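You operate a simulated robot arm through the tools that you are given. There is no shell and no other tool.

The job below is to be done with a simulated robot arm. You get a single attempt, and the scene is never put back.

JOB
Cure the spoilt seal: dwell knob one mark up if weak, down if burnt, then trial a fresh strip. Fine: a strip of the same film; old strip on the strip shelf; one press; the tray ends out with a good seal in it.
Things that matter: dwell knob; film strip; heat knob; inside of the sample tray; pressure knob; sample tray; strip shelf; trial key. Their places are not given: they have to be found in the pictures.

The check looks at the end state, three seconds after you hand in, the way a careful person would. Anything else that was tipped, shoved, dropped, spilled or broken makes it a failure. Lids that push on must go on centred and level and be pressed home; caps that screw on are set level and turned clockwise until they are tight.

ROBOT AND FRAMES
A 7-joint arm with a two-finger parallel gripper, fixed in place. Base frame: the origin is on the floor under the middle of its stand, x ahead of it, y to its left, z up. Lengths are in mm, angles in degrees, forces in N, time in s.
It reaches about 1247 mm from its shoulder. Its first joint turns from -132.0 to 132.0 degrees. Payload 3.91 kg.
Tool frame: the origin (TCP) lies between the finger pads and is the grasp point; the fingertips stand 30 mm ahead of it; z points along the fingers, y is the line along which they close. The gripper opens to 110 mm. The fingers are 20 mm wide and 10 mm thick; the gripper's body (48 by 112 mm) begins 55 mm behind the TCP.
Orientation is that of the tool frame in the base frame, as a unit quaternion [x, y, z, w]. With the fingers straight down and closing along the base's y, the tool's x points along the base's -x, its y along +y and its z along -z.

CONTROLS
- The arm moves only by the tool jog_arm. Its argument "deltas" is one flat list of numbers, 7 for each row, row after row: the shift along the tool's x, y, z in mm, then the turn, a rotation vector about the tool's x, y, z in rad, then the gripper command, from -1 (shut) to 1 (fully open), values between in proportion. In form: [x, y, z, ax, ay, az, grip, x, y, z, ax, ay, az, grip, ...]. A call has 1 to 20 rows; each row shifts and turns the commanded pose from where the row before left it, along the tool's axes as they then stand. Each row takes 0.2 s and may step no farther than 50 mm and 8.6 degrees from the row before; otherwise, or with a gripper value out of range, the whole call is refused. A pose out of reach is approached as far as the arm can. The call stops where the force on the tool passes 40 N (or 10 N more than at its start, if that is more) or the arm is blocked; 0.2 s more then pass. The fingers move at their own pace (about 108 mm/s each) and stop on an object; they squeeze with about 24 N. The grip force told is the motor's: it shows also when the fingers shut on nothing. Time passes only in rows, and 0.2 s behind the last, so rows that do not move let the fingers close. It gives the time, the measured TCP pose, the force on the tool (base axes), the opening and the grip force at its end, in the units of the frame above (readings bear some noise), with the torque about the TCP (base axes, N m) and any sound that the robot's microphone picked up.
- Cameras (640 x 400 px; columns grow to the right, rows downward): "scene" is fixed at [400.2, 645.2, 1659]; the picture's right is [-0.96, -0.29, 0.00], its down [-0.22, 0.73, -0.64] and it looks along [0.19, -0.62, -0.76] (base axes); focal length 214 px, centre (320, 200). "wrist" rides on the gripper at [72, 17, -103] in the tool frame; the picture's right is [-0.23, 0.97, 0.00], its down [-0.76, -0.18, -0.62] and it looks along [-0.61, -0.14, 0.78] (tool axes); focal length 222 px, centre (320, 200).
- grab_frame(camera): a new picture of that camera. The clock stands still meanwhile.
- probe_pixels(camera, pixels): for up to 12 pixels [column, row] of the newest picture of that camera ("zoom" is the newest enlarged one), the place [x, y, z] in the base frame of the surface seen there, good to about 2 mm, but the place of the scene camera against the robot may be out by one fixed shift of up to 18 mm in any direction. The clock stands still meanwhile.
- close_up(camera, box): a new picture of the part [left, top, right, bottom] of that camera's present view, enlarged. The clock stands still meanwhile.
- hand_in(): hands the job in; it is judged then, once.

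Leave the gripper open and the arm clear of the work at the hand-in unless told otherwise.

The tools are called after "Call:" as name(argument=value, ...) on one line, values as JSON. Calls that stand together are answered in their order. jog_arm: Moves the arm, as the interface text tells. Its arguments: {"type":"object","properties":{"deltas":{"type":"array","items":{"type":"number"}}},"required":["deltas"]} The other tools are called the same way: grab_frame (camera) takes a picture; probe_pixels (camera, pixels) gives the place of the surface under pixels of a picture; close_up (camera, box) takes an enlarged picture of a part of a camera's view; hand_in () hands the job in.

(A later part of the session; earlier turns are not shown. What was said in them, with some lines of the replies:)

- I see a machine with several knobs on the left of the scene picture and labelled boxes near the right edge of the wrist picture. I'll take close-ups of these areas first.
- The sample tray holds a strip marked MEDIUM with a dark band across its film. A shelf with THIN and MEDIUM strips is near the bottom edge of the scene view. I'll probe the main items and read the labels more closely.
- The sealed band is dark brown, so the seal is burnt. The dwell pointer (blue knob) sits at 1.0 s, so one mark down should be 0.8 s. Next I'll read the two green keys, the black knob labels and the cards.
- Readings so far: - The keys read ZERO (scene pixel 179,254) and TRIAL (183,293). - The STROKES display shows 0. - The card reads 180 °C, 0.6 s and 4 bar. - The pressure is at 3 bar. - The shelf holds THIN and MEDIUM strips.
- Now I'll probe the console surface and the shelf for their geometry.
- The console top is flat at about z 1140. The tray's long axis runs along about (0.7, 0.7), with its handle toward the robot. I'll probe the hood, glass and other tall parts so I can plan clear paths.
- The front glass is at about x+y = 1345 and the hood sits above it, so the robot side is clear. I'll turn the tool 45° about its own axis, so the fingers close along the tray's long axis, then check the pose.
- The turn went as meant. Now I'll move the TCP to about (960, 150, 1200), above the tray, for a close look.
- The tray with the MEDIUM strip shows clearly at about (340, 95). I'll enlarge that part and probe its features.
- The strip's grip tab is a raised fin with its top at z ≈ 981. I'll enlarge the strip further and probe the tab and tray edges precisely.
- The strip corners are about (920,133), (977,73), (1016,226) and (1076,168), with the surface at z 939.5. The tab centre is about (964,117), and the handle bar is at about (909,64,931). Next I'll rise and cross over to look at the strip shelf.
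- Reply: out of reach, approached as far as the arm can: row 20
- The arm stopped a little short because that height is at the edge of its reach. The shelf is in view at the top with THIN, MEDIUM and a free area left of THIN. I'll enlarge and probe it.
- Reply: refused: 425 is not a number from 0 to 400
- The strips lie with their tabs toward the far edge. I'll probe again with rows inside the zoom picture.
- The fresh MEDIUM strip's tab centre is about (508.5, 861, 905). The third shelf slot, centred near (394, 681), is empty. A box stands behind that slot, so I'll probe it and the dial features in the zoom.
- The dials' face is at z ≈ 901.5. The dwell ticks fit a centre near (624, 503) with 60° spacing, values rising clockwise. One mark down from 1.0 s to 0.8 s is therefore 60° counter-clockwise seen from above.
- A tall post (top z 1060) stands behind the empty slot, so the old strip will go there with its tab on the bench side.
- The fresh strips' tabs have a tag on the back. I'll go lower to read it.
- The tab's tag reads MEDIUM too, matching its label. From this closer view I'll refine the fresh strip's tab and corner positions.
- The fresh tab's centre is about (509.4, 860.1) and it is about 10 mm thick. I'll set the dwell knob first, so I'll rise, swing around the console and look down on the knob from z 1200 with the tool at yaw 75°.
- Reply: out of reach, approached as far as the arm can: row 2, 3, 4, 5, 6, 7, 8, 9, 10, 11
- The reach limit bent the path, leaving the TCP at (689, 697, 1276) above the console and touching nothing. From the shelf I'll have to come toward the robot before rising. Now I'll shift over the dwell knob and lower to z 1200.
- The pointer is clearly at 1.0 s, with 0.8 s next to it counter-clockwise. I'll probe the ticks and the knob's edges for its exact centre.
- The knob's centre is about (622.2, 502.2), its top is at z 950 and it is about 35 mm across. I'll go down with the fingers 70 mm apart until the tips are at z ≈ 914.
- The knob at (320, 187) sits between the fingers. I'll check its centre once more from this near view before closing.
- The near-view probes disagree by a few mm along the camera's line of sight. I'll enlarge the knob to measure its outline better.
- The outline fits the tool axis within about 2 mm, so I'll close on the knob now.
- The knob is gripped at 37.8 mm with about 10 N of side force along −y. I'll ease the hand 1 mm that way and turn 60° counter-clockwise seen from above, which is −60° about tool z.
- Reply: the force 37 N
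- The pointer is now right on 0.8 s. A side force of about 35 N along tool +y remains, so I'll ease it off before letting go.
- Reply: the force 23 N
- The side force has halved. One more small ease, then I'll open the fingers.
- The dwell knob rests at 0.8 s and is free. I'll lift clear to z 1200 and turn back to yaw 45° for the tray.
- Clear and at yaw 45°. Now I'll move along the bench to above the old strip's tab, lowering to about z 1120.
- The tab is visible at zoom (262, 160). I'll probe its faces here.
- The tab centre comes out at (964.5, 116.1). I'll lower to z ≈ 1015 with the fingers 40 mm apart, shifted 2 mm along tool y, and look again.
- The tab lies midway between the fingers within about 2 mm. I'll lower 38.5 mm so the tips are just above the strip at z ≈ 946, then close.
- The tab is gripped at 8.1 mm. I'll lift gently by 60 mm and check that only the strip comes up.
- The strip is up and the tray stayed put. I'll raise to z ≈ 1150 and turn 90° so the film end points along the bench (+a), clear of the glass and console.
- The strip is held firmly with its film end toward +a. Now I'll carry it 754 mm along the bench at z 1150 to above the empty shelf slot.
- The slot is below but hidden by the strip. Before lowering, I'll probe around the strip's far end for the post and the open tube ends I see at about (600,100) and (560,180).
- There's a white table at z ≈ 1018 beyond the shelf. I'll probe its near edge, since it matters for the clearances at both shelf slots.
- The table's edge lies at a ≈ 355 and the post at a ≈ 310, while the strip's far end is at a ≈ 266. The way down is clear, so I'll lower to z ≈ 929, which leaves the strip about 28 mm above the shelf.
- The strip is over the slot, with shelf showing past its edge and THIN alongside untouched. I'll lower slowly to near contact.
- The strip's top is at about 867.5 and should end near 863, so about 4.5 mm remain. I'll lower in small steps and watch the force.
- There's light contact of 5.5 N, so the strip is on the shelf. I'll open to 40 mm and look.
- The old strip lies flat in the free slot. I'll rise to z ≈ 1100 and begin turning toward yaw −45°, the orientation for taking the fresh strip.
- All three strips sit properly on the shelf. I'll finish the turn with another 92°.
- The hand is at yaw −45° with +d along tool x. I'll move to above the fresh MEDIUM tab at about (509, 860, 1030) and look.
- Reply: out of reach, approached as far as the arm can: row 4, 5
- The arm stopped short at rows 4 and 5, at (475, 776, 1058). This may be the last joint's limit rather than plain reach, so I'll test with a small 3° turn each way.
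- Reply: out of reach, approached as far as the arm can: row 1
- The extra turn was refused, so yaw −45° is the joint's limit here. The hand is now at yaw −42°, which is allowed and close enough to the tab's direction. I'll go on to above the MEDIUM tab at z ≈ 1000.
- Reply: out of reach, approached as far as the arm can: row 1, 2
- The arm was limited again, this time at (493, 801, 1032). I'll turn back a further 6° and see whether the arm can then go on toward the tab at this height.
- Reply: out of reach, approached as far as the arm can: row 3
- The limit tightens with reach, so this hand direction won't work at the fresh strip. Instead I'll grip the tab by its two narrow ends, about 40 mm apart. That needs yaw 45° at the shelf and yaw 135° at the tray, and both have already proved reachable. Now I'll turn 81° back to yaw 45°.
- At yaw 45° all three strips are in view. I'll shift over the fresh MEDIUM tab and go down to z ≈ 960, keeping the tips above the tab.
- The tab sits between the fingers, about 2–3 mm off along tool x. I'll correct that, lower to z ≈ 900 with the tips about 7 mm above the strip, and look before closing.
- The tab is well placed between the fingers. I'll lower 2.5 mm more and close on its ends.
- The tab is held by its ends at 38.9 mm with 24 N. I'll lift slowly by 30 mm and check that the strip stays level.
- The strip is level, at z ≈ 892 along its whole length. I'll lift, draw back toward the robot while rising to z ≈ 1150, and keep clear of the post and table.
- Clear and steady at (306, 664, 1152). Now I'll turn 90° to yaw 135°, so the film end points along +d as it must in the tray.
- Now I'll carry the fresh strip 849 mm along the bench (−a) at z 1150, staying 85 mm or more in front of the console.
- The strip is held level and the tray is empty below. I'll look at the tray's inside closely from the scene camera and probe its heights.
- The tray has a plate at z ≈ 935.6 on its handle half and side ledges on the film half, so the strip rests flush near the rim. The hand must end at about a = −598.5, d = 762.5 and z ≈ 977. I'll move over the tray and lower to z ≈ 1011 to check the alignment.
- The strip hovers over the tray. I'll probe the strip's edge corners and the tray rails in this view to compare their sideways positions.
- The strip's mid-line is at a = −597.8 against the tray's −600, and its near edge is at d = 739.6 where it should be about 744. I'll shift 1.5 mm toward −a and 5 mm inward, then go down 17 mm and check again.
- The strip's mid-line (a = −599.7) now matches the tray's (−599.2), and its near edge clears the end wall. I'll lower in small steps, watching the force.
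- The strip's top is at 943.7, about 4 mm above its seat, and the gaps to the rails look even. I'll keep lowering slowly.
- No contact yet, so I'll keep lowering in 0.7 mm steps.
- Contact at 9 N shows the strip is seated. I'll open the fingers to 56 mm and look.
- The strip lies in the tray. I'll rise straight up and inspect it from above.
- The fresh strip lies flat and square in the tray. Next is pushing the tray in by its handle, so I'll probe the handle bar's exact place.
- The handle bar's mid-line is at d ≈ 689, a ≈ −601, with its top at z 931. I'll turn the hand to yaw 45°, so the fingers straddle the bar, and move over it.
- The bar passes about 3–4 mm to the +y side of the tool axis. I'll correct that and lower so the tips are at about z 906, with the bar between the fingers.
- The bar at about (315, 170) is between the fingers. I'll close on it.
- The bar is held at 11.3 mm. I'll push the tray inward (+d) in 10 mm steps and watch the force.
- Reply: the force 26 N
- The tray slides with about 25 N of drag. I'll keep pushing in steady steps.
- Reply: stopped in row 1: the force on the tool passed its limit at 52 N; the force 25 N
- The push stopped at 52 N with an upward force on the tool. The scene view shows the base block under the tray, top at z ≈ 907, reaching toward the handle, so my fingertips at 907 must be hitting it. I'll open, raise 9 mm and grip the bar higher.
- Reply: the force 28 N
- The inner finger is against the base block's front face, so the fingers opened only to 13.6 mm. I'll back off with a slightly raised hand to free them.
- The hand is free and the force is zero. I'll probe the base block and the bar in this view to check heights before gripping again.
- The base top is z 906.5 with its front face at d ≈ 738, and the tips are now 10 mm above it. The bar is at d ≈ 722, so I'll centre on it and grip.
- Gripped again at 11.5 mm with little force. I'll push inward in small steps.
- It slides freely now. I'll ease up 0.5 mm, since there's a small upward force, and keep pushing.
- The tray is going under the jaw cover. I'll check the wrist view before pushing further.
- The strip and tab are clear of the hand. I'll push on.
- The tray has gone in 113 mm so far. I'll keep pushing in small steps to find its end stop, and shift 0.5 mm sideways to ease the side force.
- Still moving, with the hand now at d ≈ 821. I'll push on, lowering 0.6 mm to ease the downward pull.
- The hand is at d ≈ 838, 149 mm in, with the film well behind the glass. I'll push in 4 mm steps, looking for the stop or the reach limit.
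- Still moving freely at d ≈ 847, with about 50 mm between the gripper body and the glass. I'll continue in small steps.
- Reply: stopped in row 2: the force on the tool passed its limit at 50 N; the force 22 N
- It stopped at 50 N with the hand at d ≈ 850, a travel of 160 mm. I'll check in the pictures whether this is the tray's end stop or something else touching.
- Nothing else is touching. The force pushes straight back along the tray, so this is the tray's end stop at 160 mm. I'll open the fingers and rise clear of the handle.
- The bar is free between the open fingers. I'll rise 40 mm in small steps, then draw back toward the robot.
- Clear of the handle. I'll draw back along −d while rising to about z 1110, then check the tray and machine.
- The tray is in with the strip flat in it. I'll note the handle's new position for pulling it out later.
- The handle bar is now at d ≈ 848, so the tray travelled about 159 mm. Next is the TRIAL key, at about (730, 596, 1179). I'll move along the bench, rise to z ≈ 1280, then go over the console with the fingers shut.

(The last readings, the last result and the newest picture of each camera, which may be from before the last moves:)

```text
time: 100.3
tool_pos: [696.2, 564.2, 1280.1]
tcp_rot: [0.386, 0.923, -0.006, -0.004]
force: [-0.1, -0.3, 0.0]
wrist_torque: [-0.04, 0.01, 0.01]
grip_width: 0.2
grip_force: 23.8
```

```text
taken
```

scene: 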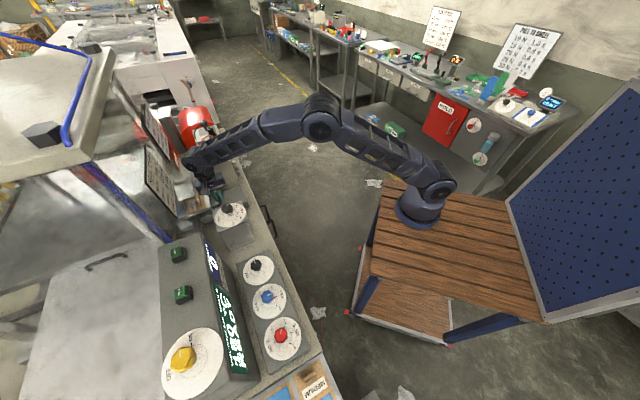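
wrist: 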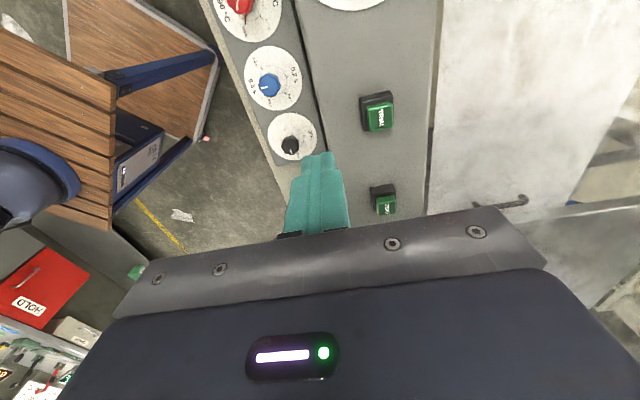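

Both keys are in view: TRIAL at about (380, 117) and ZERO at about (386, 205). I'll enlarge and probe the TRIAL key.

Call:
close_up(camera="wrist", box=[330, 80, 430, 220])

Call:
probe_pixels(camera="wrist", pixels=[[380, 117], [373, 109], [390, 108], [372, 125], [390, 124], [381, 112], [385, 205], [350, 120], [380, 160], [365, 100], [290, 147], [268, 85]])

```text
2.86 times, centred on (380, 150) of wrist
```

zoom: 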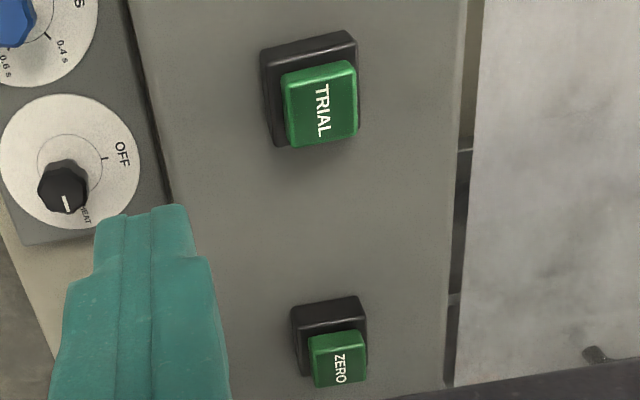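

```text
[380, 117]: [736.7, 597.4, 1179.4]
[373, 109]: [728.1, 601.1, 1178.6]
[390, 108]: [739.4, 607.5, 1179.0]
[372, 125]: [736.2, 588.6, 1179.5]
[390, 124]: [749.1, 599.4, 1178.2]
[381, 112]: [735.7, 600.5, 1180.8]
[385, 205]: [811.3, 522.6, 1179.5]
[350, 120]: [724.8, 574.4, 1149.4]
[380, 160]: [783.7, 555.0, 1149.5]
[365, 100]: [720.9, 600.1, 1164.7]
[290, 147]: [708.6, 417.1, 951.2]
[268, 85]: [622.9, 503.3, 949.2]
```

The TRIAL key's top centre is about (737, 598, 1179.5). I'll move over it and lower so the shut fingertips are about 10 mm above it.

Call:
jog_arm(deltas=[-2.5, 26.4, 0, 0, 0, 0, -1, -2.4, 26.3, 0, 0, 0, 0, -1, 0, 0, 30, 0, 0, 0, -1, 0, 0, 30, 0, 0, 0, -1, 0, 0, 0, 0, 0, 0, -1])

Call:
grab_frame(camera="wrist")

Call:
close_up(camera="wrist", box=[270, 120, 390, 220])

Call:
close_up(camera="scene", box=[150, 230, 230, 320])

```text
time: 101.5
tool_pos: [739.0, 594.0, 1219.2]
tcp_rot: [0.385, 0.923, -0.005, -0.004]
force: [-0.1, -0.3, 0.4]
wrist_torque: [-0.01, 0.01, 0.02]
grip_width: 0.1
grip_force: 23.6
```

```text
taken
```

wrist: 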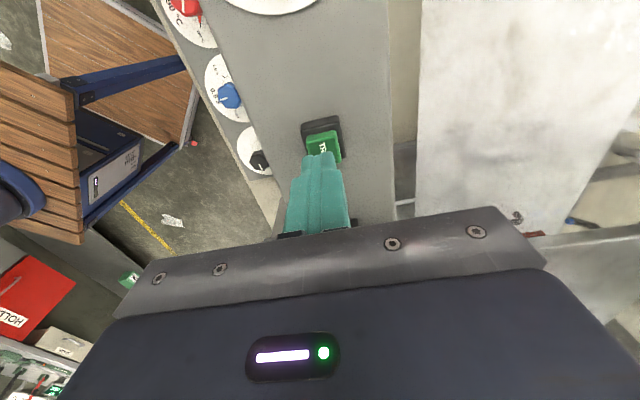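

```text
4.00 times, centred on (330, 170) of wrist
```

zoom: 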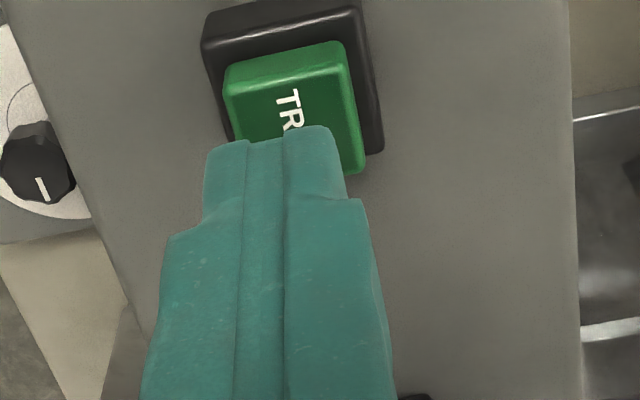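

```text
4.44 times, centred on (190, 275) of scene
```

zoom: 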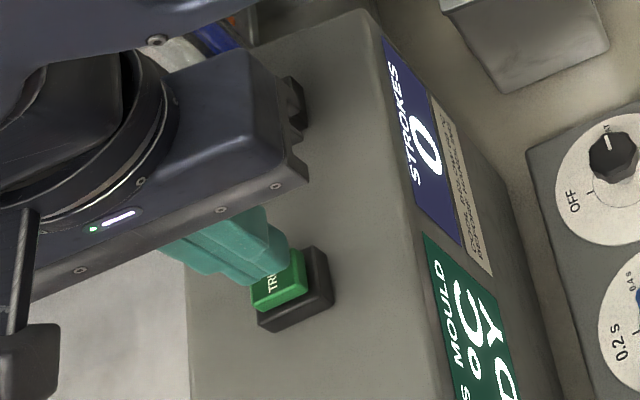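

The tips are about 5 mm short of the key's centre along tool x. I'll correct that and then press down in small steps, once only.

Call:
jog_arm(deltas=[5, 1.5, 0, 0, 0, 0, -1, 0, 0, 4, 0, 0, 0, -1, 0, 0, 0, 0, 0, 0, -1])

Call:
close_up(camera="wrist", box=[270, 120, 390, 220])

Call:
close_up(camera="scene", box=[160, 260, 230, 320])

```text
time: 102.3
tool_pos: [737.1, 599.6, 1214.9]
tcp_rot: [0.384, 0.923, -0.005, -0.005]
force: [-0.5, -0.2, 0.4]
wrist_torque: [0.04, 0.01, 0.02]
grip_width: 0.0
grip_force: 23.9
```

```text
4.00 times, centred on (330, 170) of wrist
```

zoom: 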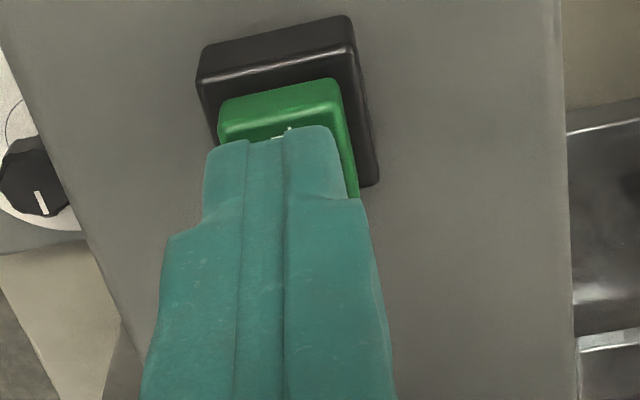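

```text
6.67 times, centred on (195, 290) of scene
```

zoom: 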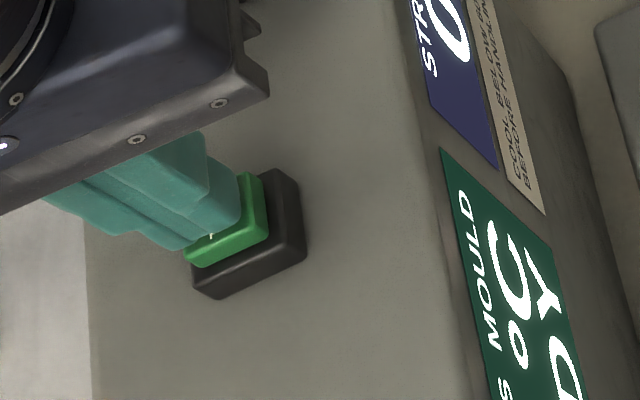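

The tips are over the key's centre, about 5 mm above it. I'll press down in 2 mm steps.

Call:
jog_arm(deltas=[0, 0, 2, 0, 0, 0, -1, 0, 0, 2, 0, 0, 0, -1, 0, 0, 2, 0, 0, 0, -1])

Call:
jog_arm(deltas=[0, 0, 1.5, 0, 0, 0, -1, 0, 0, 1.5, 0, 0, 0, -1])

```text
time: 103.1
tool_pos: [736.7, 600.1, 1210.3]
tcp_rot: [0.385, 0.923, -0.006, -0.003]
force: [0.1, 0.2, 0.7]
wrist_torque: [0.0, 0.01, 0.0]
grip_width: 0.1
grip_force: 24.1
```

```text
time: 103.7
tool_pos: [737.6, 598.8, 1206.3]
tcp_rot: [0.383, 0.924, -0.005, -0.005]
force: [0.4, 0.1, 1.2]
wrist_torque: [-0.02, 0.0, -0.02]
grip_width: 0.0
grip_force: 24.1
```

There's slight contact of 1.2 N. I'll continue pressing.

Call:
jog_arm(deltas=[0, 0, 1.5, 0, 0, 0, -1, 0, 0, 1.5, 0, 0, 0, -1])

Call:
close_up(camera="scene", box=[150, 230, 230, 320])

```text
time: 104.3
tool_pos: [737.5, 599.8, 1205.0]
tcp_rot: [0.384, 0.923, -0.005, -0.005]
force: [1.4, 0.0, 4.1]
wrist_torque: [0.03, -0.04, -0.03]
grip_width: 0.3
grip_force: 23.9
heard: click
```

```text
4.44 times, centred on (190, 275) of scene
```

zoom: 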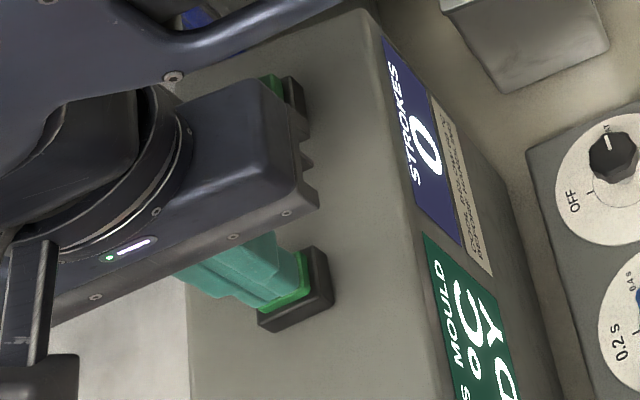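

A click was heard, so the key has registered. I'll lift straight off without a second press and watch the machine.

Call:
jog_arm(deltas=[0, 0, -8, 0, 0, 0, -1, 0, 0, -25, 0, 0, 0, -1, 0, 0, -25, 0, 0, 0, -1])

Call:
close_up(camera="scene", box=[150, 230, 230, 320])

Call:
close_up(camera="scene", box=[130, 130, 270, 240])

```text
time: 105.1
tool_pos: [735.5, 601.5, 1261.8]
tcp_rot: [0.384, 0.923, -0.006, -0.005]
force: [-0.2, -0.2, -0.1]
wrist_torque: [0.0, 0.05, -0.01]
grip_width: 0.0
grip_force: 23.6
```

```text
4.44 times, centred on (190, 275) of scene
```

zoom: 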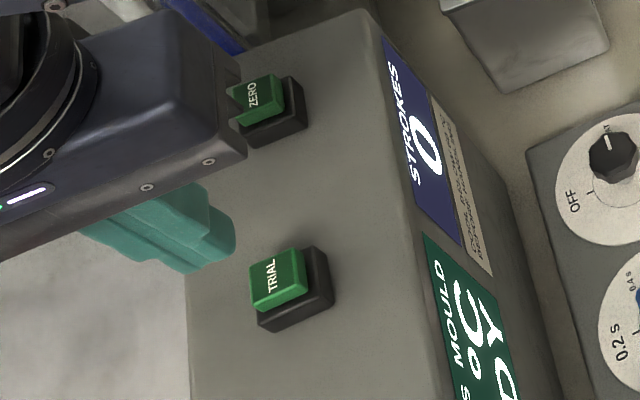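

```text
3.64 times, centred on (200, 185) of scene
```

zoom: 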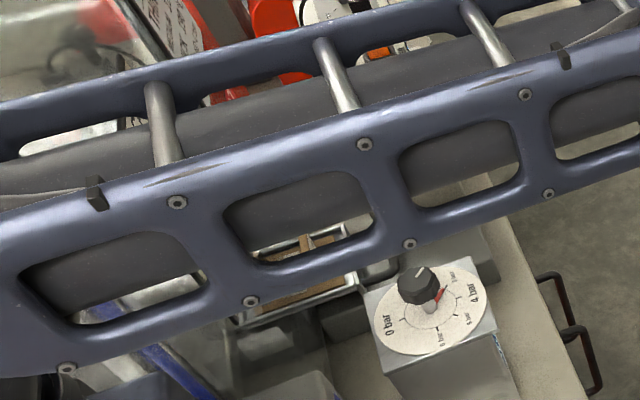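

The strokes display still reads 0. I'll wait a couple of seconds with the arm still and listen for the press cycle.

Call:
jog_arm(deltas=[0, 0, 0, 0, 0, 0, -1, 0, 0, 0, 0, 0, 0, -1, 0, 0, 0, 0, 0, 0, -1, 0, 0, 0, 0, 0, 0, -1, 0, 0, 0, 0, 0, 0, -1, 0, 0, 0, 0, 0, 0, -1, 0, 0, 0, 0, 0, 0, -1, 0, 0, 0, 0, 0, 0, -1, 0, 0, 0, 0, 0, 0, -1, 0, 0, 0, 0, 0, 0, -1])

Call:
close_up(camera="scene", box=[150, 230, 230, 320])

```text
time: 107.3
tool_pos: [736.0, 601.9, 1262.2]
tcp_rot: [0.383, 0.924, -0.005, -0.004]
force: [0.1, 0.2, -0.2]
wrist_torque: [0.0, 0.02, -0.01]
grip_width: 0.0
grip_force: 23.8
```

```text
4.44 times, centred on (190, 275) of scene
```

zoom: 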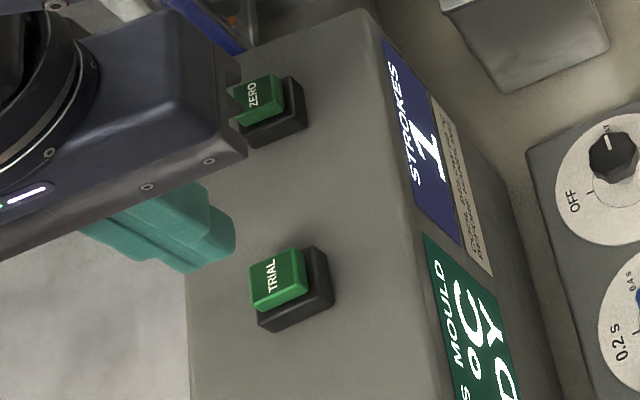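

STROKES now reads 1, so the trial press is done. I'll back off the console and return along the bench to above the handle area.

Call:
jog_arm(deltas=[0, -46, 0, 0, 0, 0, -1, 0, -46, 0, 0, 0, 0, -1, 0, -46, 0, 0, 0, 0, -1, 0, -46, 0, 0, 0, 0, -1, 0, -46, 0, 0, 0, 0, -1, -45.9, 0, 13.8, 0, 0, 0, -0.45, -45.9, 0, 13.8, 0, 0, 0, -0.45, -45.9, 0, 13.8, 0, 0, 0, -0.45, -45.9, 0, 13.8, 0, 0, 0, -0.45, -45.9, 0, 13.8, 0, 0, 0, -0.45, -45.9, 0, 13.8, 0, 0, 0, -0.45, -45.9, 0, 13.8, 0, 0, 0, -0.45, -45.9, 0, 13.8, 0, 0, 0, -0.45, -45.9, 0, 13.8, 0, 0, 0, -0.45, -45.9, 0, 13.8, 0, 0, 0, -0.45, -45.9, 0, 13.8, 0, 0, 0, -0.45, 0, 0, 0, 0, 0, 0, -0.45])

Call:
grab_frame(camera="wrist")

Call:
close_up(camera="scene", box=[150, 150, 290, 240])

```text
time: 110.9
tool_pos: [928.1, 79.2, 1110.6]
tcp_rot: [0.384, 0.923, -0.005, -0.004]
force: [-0.4, -0.4, -0.5]
wrist_torque: [0.0, -0.04, 0.02]
grip_width: 30.3
grip_force: 0.0
```

```text
taken
```

wrist: 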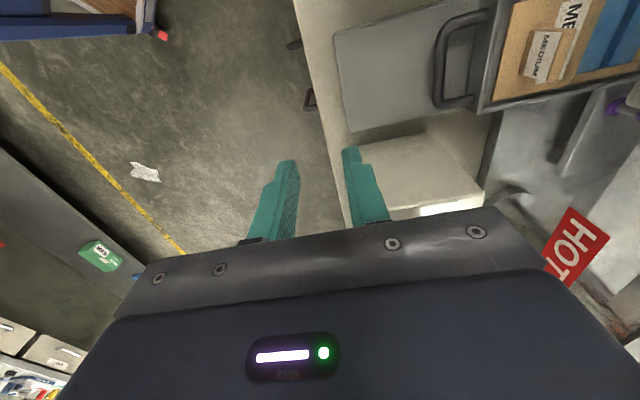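

```text
4.44 times, centred on (220, 195) of scene
```

zoom: 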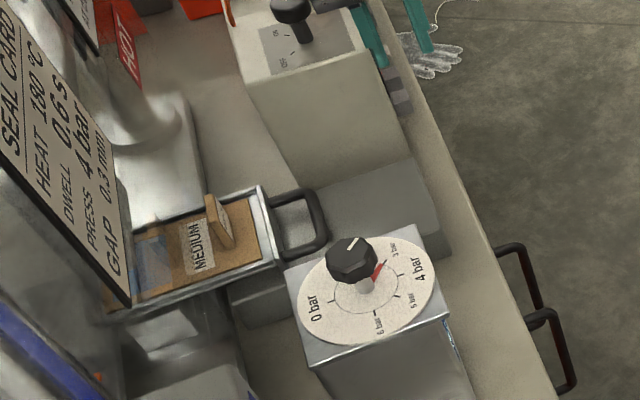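

A dark seal line shows in the film. I'll follow the same path back to the handle: in and down to z ≈ 990 first.

Call:
jog_arm(deltas=[0, 34.3, 30.2, 0, 0, 0, -0.45, 0, 34.3, 30.2, 0, 0, 0, -0.45, 0, 34.3, 30.2, 0, 0, 0, -0.45, 0, 34.3, 30.2, 0, 0, 0, -0.45, 0, 0, 0, 0, 0, 0, -0.45])

Call:
grab_frame(camera="wrist")

Call:
close_up(camera="wrist", box=[240, 60, 440, 220])

```text
time: 112.1
tool_pos: [1022.8, 175.0, 989.1]
tcp_rot: [0.386, 0.923, -0.005, -0.004]
force: [-0.3, 0.9, 0.8]
wrist_torque: [-0.01, 0.0, 0.01]
grip_width: 30.4
grip_force: 0.0
```

```text
taken
```

wrist: 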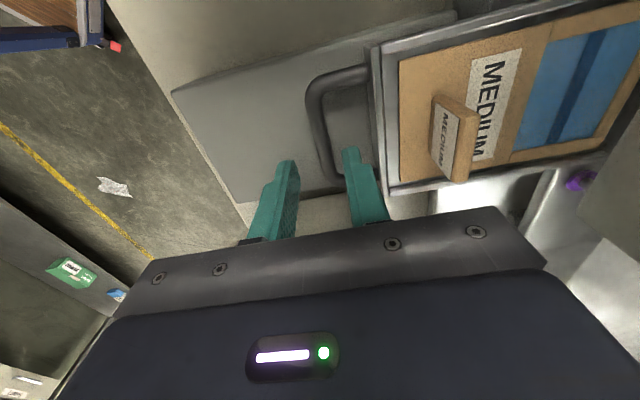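

```text
2.50 times, centred on (340, 140) of wrist
```

zoom: 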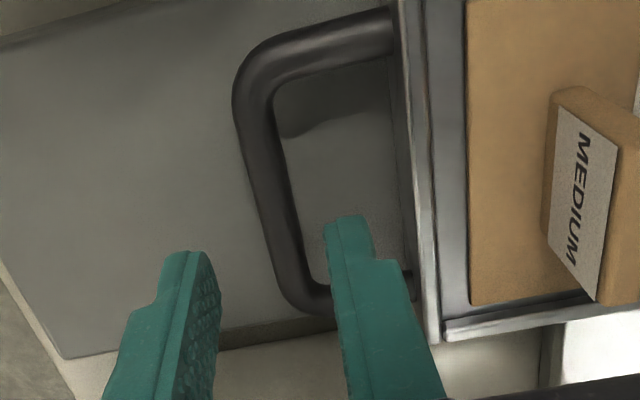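

The bar lies between the fingers' paths, and the seal shows as a clean darker-blue band. I'll lower 44 mm and grip the bar.

Call:
jog_arm(deltas=[0, 0, 15, 0, 0, 0, -0.45, 0, 0, 15, 0, 0, 0, -0.45, 0, 0, 13.5, 0, 0, 0, -0.45, 0, 0, 0, 0, 0, 0, -0.45])

Call:
jog_arm(deltas=[0, 0, 0, 0, 0, 0, -1, 0, 0, 0, 0, 0, 0, -1, 0, 0, 0, 0, 0, 0, -1])

Call:
grab_frame(camera="wrist")

```text
time: 113.1
tool_pos: [1023.4, 174.7, 945.1]
tcp_rot: [0.385, 0.923, -0.006, -0.003]
force: [0.3, -0.1, 0.2]
wrist_torque: [-0.03, -0.02, 0.01]
grip_width: 30.4
grip_force: 0.0
```

```text
time: 113.9
tool_pos: [1022.7, 174.5, 945.6]
tcp_rot: [0.384, 0.923, -0.005, -0.004]
force: [1.0, 0.9, -0.6]
wrist_torque: [-0.06, -0.14, 0.22]
grip_width: 11.6
grip_force: 45.0
```

```text
taken
```

wrist: 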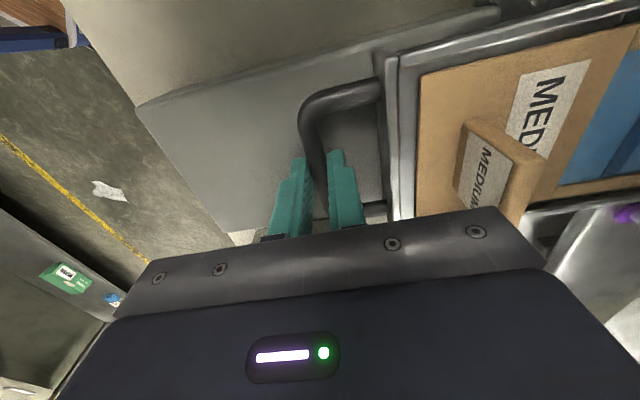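

The bar is gripped. I'll pull the tray out in 8 mm steps.

Call:
jog_arm(deltas=[0, -4, 0, 0, 0, 0, -1, 0, -8, 0, 0, 0, 0, -1, 0, -8, 0, 0, 0, 0, -1, 0, -8, 0, 0, 0, 0, -1, 0, -8, 0, 0, 0, 0, -1, 0, -8, 0, 0, 0, 0, -1])

Call:
close_up(camera="scene", box=[150, 150, 290, 240])

```text
time: 115.3
tool_pos: [992.6, 143.2, 944.5]
tcp_rot: [0.385, 0.923, -0.006, -0.004]
force: [4.8, -3.3, -5.7]
wrist_torque: [-0.22, -0.21, 0.23]
grip_width: 11.5
grip_force: 45.2
```

```text
4.44 times, centred on (220, 195) of scene
```

zoom: 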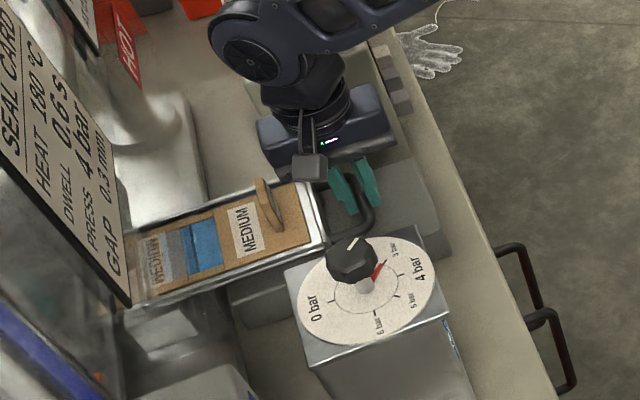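

The tray comes out smoothly with forces under 8 N. I'll keep pulling.

Call:
jog_arm(deltas=[-0.3, -8, 0.2, 0, 0, 0, -1, -0.2, -8, 0.2, 0, 0, 0, -1, 0, -8, 0, 0, 0, 0, -1, 0, -8, 0, 0, 0, 0, -1, 0, -8, 0, 0, 0, 0, -1, 0, -8, 0, 0, 0, 0, -1])

Call:
close_up(camera="scene", box=[150, 150, 290, 240])

```text
time: 116.7
tool_pos: [958.9, 109.5, 945.6]
tcp_rot: [0.385, 0.923, -0.005, -0.004]
force: [-0.7, 3.6, -2.5]
wrist_torque: [0.79, 0.77, 0.23]
grip_width: 11.8
grip_force: 45.2
```

```text
4.44 times, centred on (220, 195) of scene
```

zoom: 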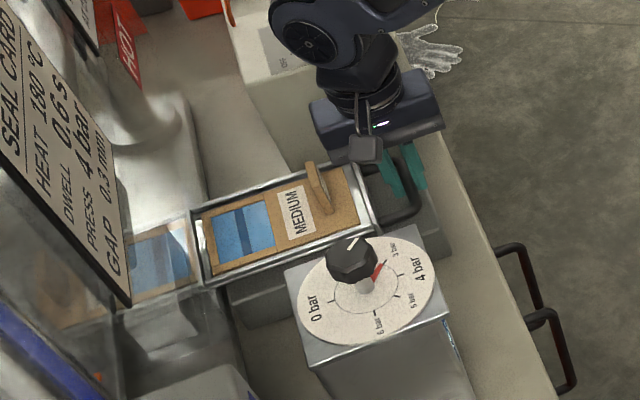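

A clean dark-blue seal band is visible in the film. About 66 mm remain, so I'll continue.

Call:
jog_arm(deltas=[0, -8, 0, 0, 0, 0, -1, 0, -8, 0, 0, 0, 0, -1, 0, -8, 0, 0, 0, 0, -1, 0, -8, 0, 0, 0, 0, -1, 0, -8, 0, 0, 0, 0, -1, 0, -8, 0, 0, 0, 0, -1, 0, -8, 0, 0, 0, 0, -1])

Call:
close_up(camera="scene", box=[150, 150, 290, 240])

```text
time: 118.3
tool_pos: [918.1, 69.9, 946.2]
tcp_rot: [0.385, 0.923, -0.005, -0.004]
force: [6.1, -6.4, -20.9]
wrist_torque: [-0.74, -0.71, 0.26]
grip_width: 11.7
grip_force: 44.8
```

```text
4.44 times, centred on (220, 195) of scene
```

zoom: 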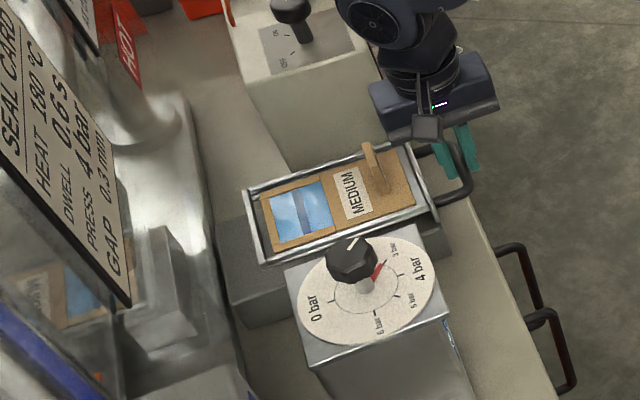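

About 8–9 mm remain to the starting place. I'll ease the small down and side forces, pull the rest gently and watch for the outer stop.

Call:
jog_arm(deltas=[-0.6, -3, 0.8, 0, 0, 0, -1, 0, -3, 0.4, 0, 0, 0, -1, 0, -2, 0, 0, 0, 0, -1, 0, 0, 0, 0, 0, 0, -1])

Call:
close_up(camera="scene", box=[200, 175, 264, 215])

```text
time: 119.3
tool_pos: [912.9, 65.8, 945.3]
tcp_rot: [0.385, 0.923, -0.005, -0.004]
force: [3.5, -2.4, -10.6]
wrist_torque: [0.54, 0.52, 0.23]
grip_width: 12.0
grip_force: 45.6
```

```text
10.00 times, centred on (232, 195) of scene
```

zoom: 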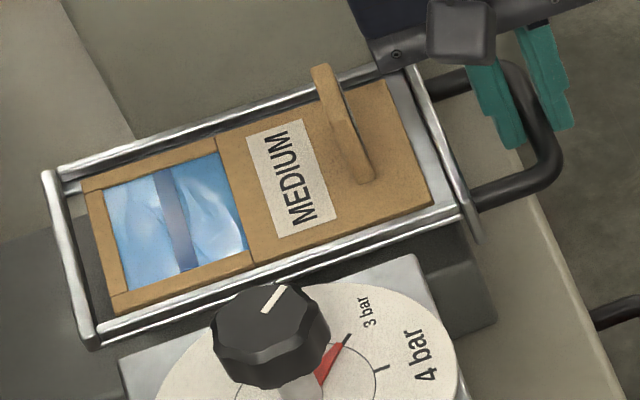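

The tray is nearly at its starting position, about 4 mm short. The seal is a good purple-blue band. I'll pull the last few mm until the stop can be felt.

Call:
jog_arm(deltas=[0, -2, 0.5, 0, 0, 0, -1, 0, -2, 0, 0, 0, 0, -1, 0, 0, 0, 0, 0, 0, -1])

Call:
close_up(camera="scene", box=[200, 175, 264, 215])

```text
time: 120.1
tool_pos: [913.4, 62.0, 945.8]
tcp_rot: [0.384, 0.923, -0.004, -0.003]
force: [30.9, 19.4, -3.9]
wrist_torque: [0.41, -0.64, 0.15]
grip_width: 11.9
grip_force: 45.3
```

```text
10.00 times, centred on (232, 195) of scene
```

zoom: 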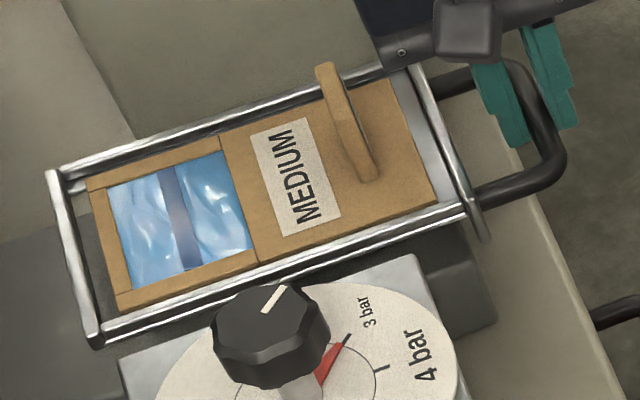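

A steady 36 N shows the outer stop is reached, and the tray is back where it started. I'll ease off 1.5 mm and open the fingers.

Call:
jog_arm(deltas=[0, 1.2, 0, 0, 0, 0, -1, 0, 0.5, 0, 0, 0, 0, -1, 0, 0, 0, 0, 0, 0, -0.45, 0, 0, 0, 0, 0, 0, -0.45, 0, 0, 0, 0, 0, 0, -0.45])

Call:
grab_frame(camera="wrist")

```text
time: 121.3
tool_pos: [911.7, 61.9, 945.0]
tcp_rot: [0.385, 0.923, -0.006, -0.004]
force: [0.2, -0.5, 1.0]
wrist_torque: [0.0, 0.0, -0.04]
grip_width: 30.2
grip_force: 0.2
```

```text
taken
```

wrist: 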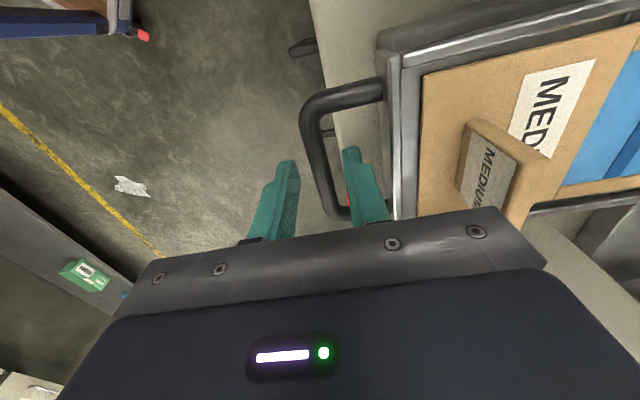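

The bar is free between the fingers. I'll rise straight up and draw back, then check every item.

Call:
jog_arm(deltas=[0, 0, -15, 0, 0, 0, -0.45, 0, 0, -20, 0, 0, 0, -0.45, 0, 0, -35, 0, 0, 0, -0.45, 0, 0, -45, 0, 0, 0, -0.45, 0, 0, -45, 0, 0, 0, -0.45, 0, -10, -45, 0, 0, 0, 0.5, 0, -45, -10, 0, 0, 0, 1, 0, -45, -10, 0, 0, 0, 1, 0, -45, -10, 0, 0, 0, 1, 0, 0, 0, 0, 0, 0, 1])

Call:
grab_frame(camera="scene")

Call:
close_up(camera="scene", box=[200, 175, 264, 215])

Call:
close_up(camera="scene", box=[230, 245, 330, 400])

Call:
close_up(camera="scene", box=[150, 230, 250, 320])

```text
time: 123.5
tool_pos: [814.8, -39.4, 1183.8]
tcp_rot: [0.385, 0.923, -0.004, -0.004]
force: [0.0, 0.2, -0.7]
wrist_torque: [-0.06, 0.01, -0.01]
grip_width: 110.1
grip_force: 0.2
```

```text
taken
```

scene: 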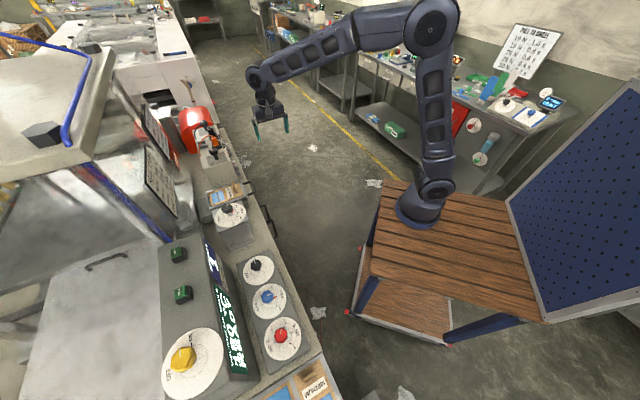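

```text
10.00 times, centred on (232, 195) of scene
```

zoom: 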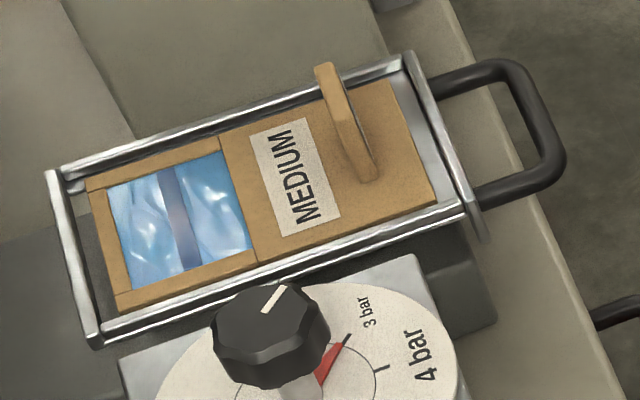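

```text
2.58 times, centred on (280, 322) of scene
```

zoom: 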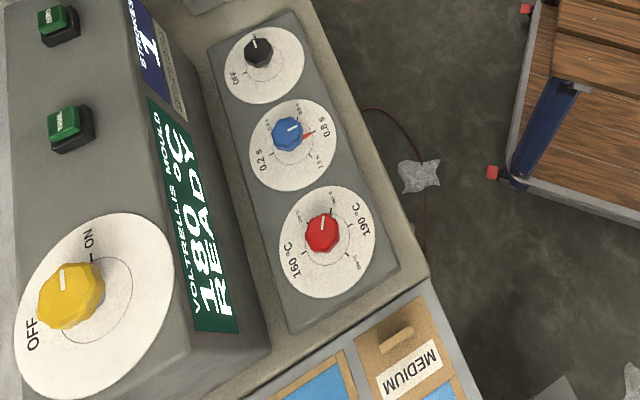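

```text
4.44 times, centred on (200, 275) of scene
```

zoom: 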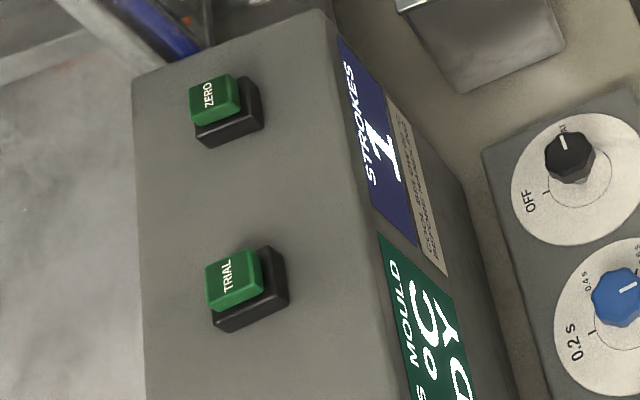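

Dwell is at 0.8 s, heat at 180 °C, pressure at 3 bar and STROKES at 1. The tray is out with a sealed strip. I'll take a closer wrist look at the seal to judge it.

Call:
jog_arm(deltas=[0, 45, 0, 0, 0, 0, 1, 0, 45, 0, 0, 0, 0, 1, 0, 45, 0, 0, 0, 0, 1, 0, 40, 0, 0, 0, 0, 1, 0, 0, 0, 0, 0, 0, 1])

Call:
close_up(camera="wrist", box=[270, 30, 430, 150])

```text
time: 124.7
tool_pos: [937.2, 81.3, 1180.8]
tcp_rot: [0.385, 0.923, -0.006, -0.004]
force: [0.1, -0.2, -0.1]
wrist_torque: [-0.03, -0.04, 0.02]
grip_width: 110.2
grip_force: 0.0
```

```text
3.33 times, centred on (350, 90) of wrist
```

zoom: 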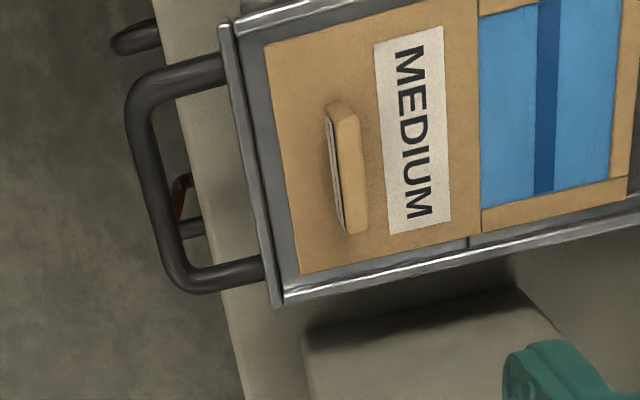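

The band is a solid, even dark blue, neither burnt nor patchy, so the seal is good. I'll draw the arm back clear of the work with the gripper open.

Call:
jog_arm(deltas=[0, -45, -15, 0, 0, 0, 1, 0, -45, -15, 0, 0, 0, 1, 0, -45, -15, 0, 0, 0, 1, 0, -45, -15, 0, 0, 0, 1, 0, -45, -15, 0, 0, 0, 1, 0, -45, -15, 0, 0, 0, 1, 0, 0, 0, 0, 0, 0, 1])

Call:
grab_frame(camera="scene")

Call:
close_up(camera="scene", box=[240, 340, 360, 400])

Call:
close_up(camera="scene", box=[240, 280, 300, 320])

```text
time: 126.3
tool_pos: [744.8, -105.4, 1273.4]
tcp_rot: [0.385, 0.923, -0.006, -0.004]
force: [-0.3, -0.1, -1.0]
wrist_torque: [0.01, -0.01, -0.02]
grip_width: 109.9
grip_force: 0.0
```

```text
taken
```

scene: 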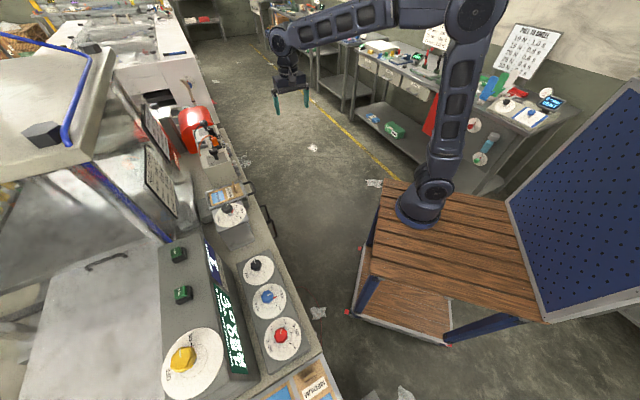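

```text
5.33 times, centred on (300, 370) of scene
```

zoom: 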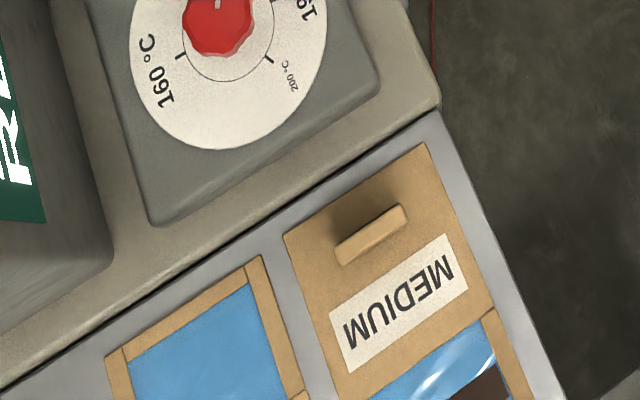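

```text
10.00 times, centred on (270, 300) of scene
```

zoom: 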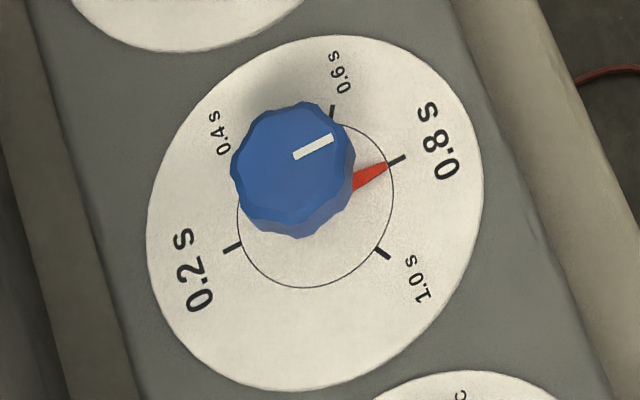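

Final check before handing in:
- **Dwell:** the pointer is on 0.8 s, one mark down from 1.0 s.
- **Heat and pressure:** both are unchanged, at 180 °C and 3 bar.
- **Old strip:** the burnt strip lies flat on the strip shelf.
- **Trial:** STROKES shows 1.
- **Tray:** it is fully out, holding the fresh MEDIUM strip with a good seal.
- **Arm:** it is clear of the work with the gripper open.

I'm handing in now.

Call:
hand_in()

```text
The job is handed in.
```

I set the dwell one mark down and trialled a fresh strip, and the new seal is good. The job is handed in, but I haven't seen the check's result.

- **Diagnosis:** the old seal band was dark brown, so it was burnt. I turned the dwell knob from 1.0 s to 0.8 s.
- **Strips:** the old MEDIUM strip is flat on the strip shelf, in the empty slot. It lies the opposite way round to the others because a post stands behind that slot. A fresh MEDIUM strip went into the tray.
- **Trial:** I pressed the trial key once, and the strokes display went from 0 to 1.
- **Result:** the tray is fully out, and the seal is a solid, even dark blue band.
- **Settings left alone:** heat is still at 180 °C and pressure at 3 bar. The seal card lists 0.6 s at 4 bar, but I changed only the dwell knob, as the job asked.

While pushing the tray in, my fingertips hit the block under it and the push stopped at 52 N. I backed off and gripped higher. I saw nothing moved or damaged.
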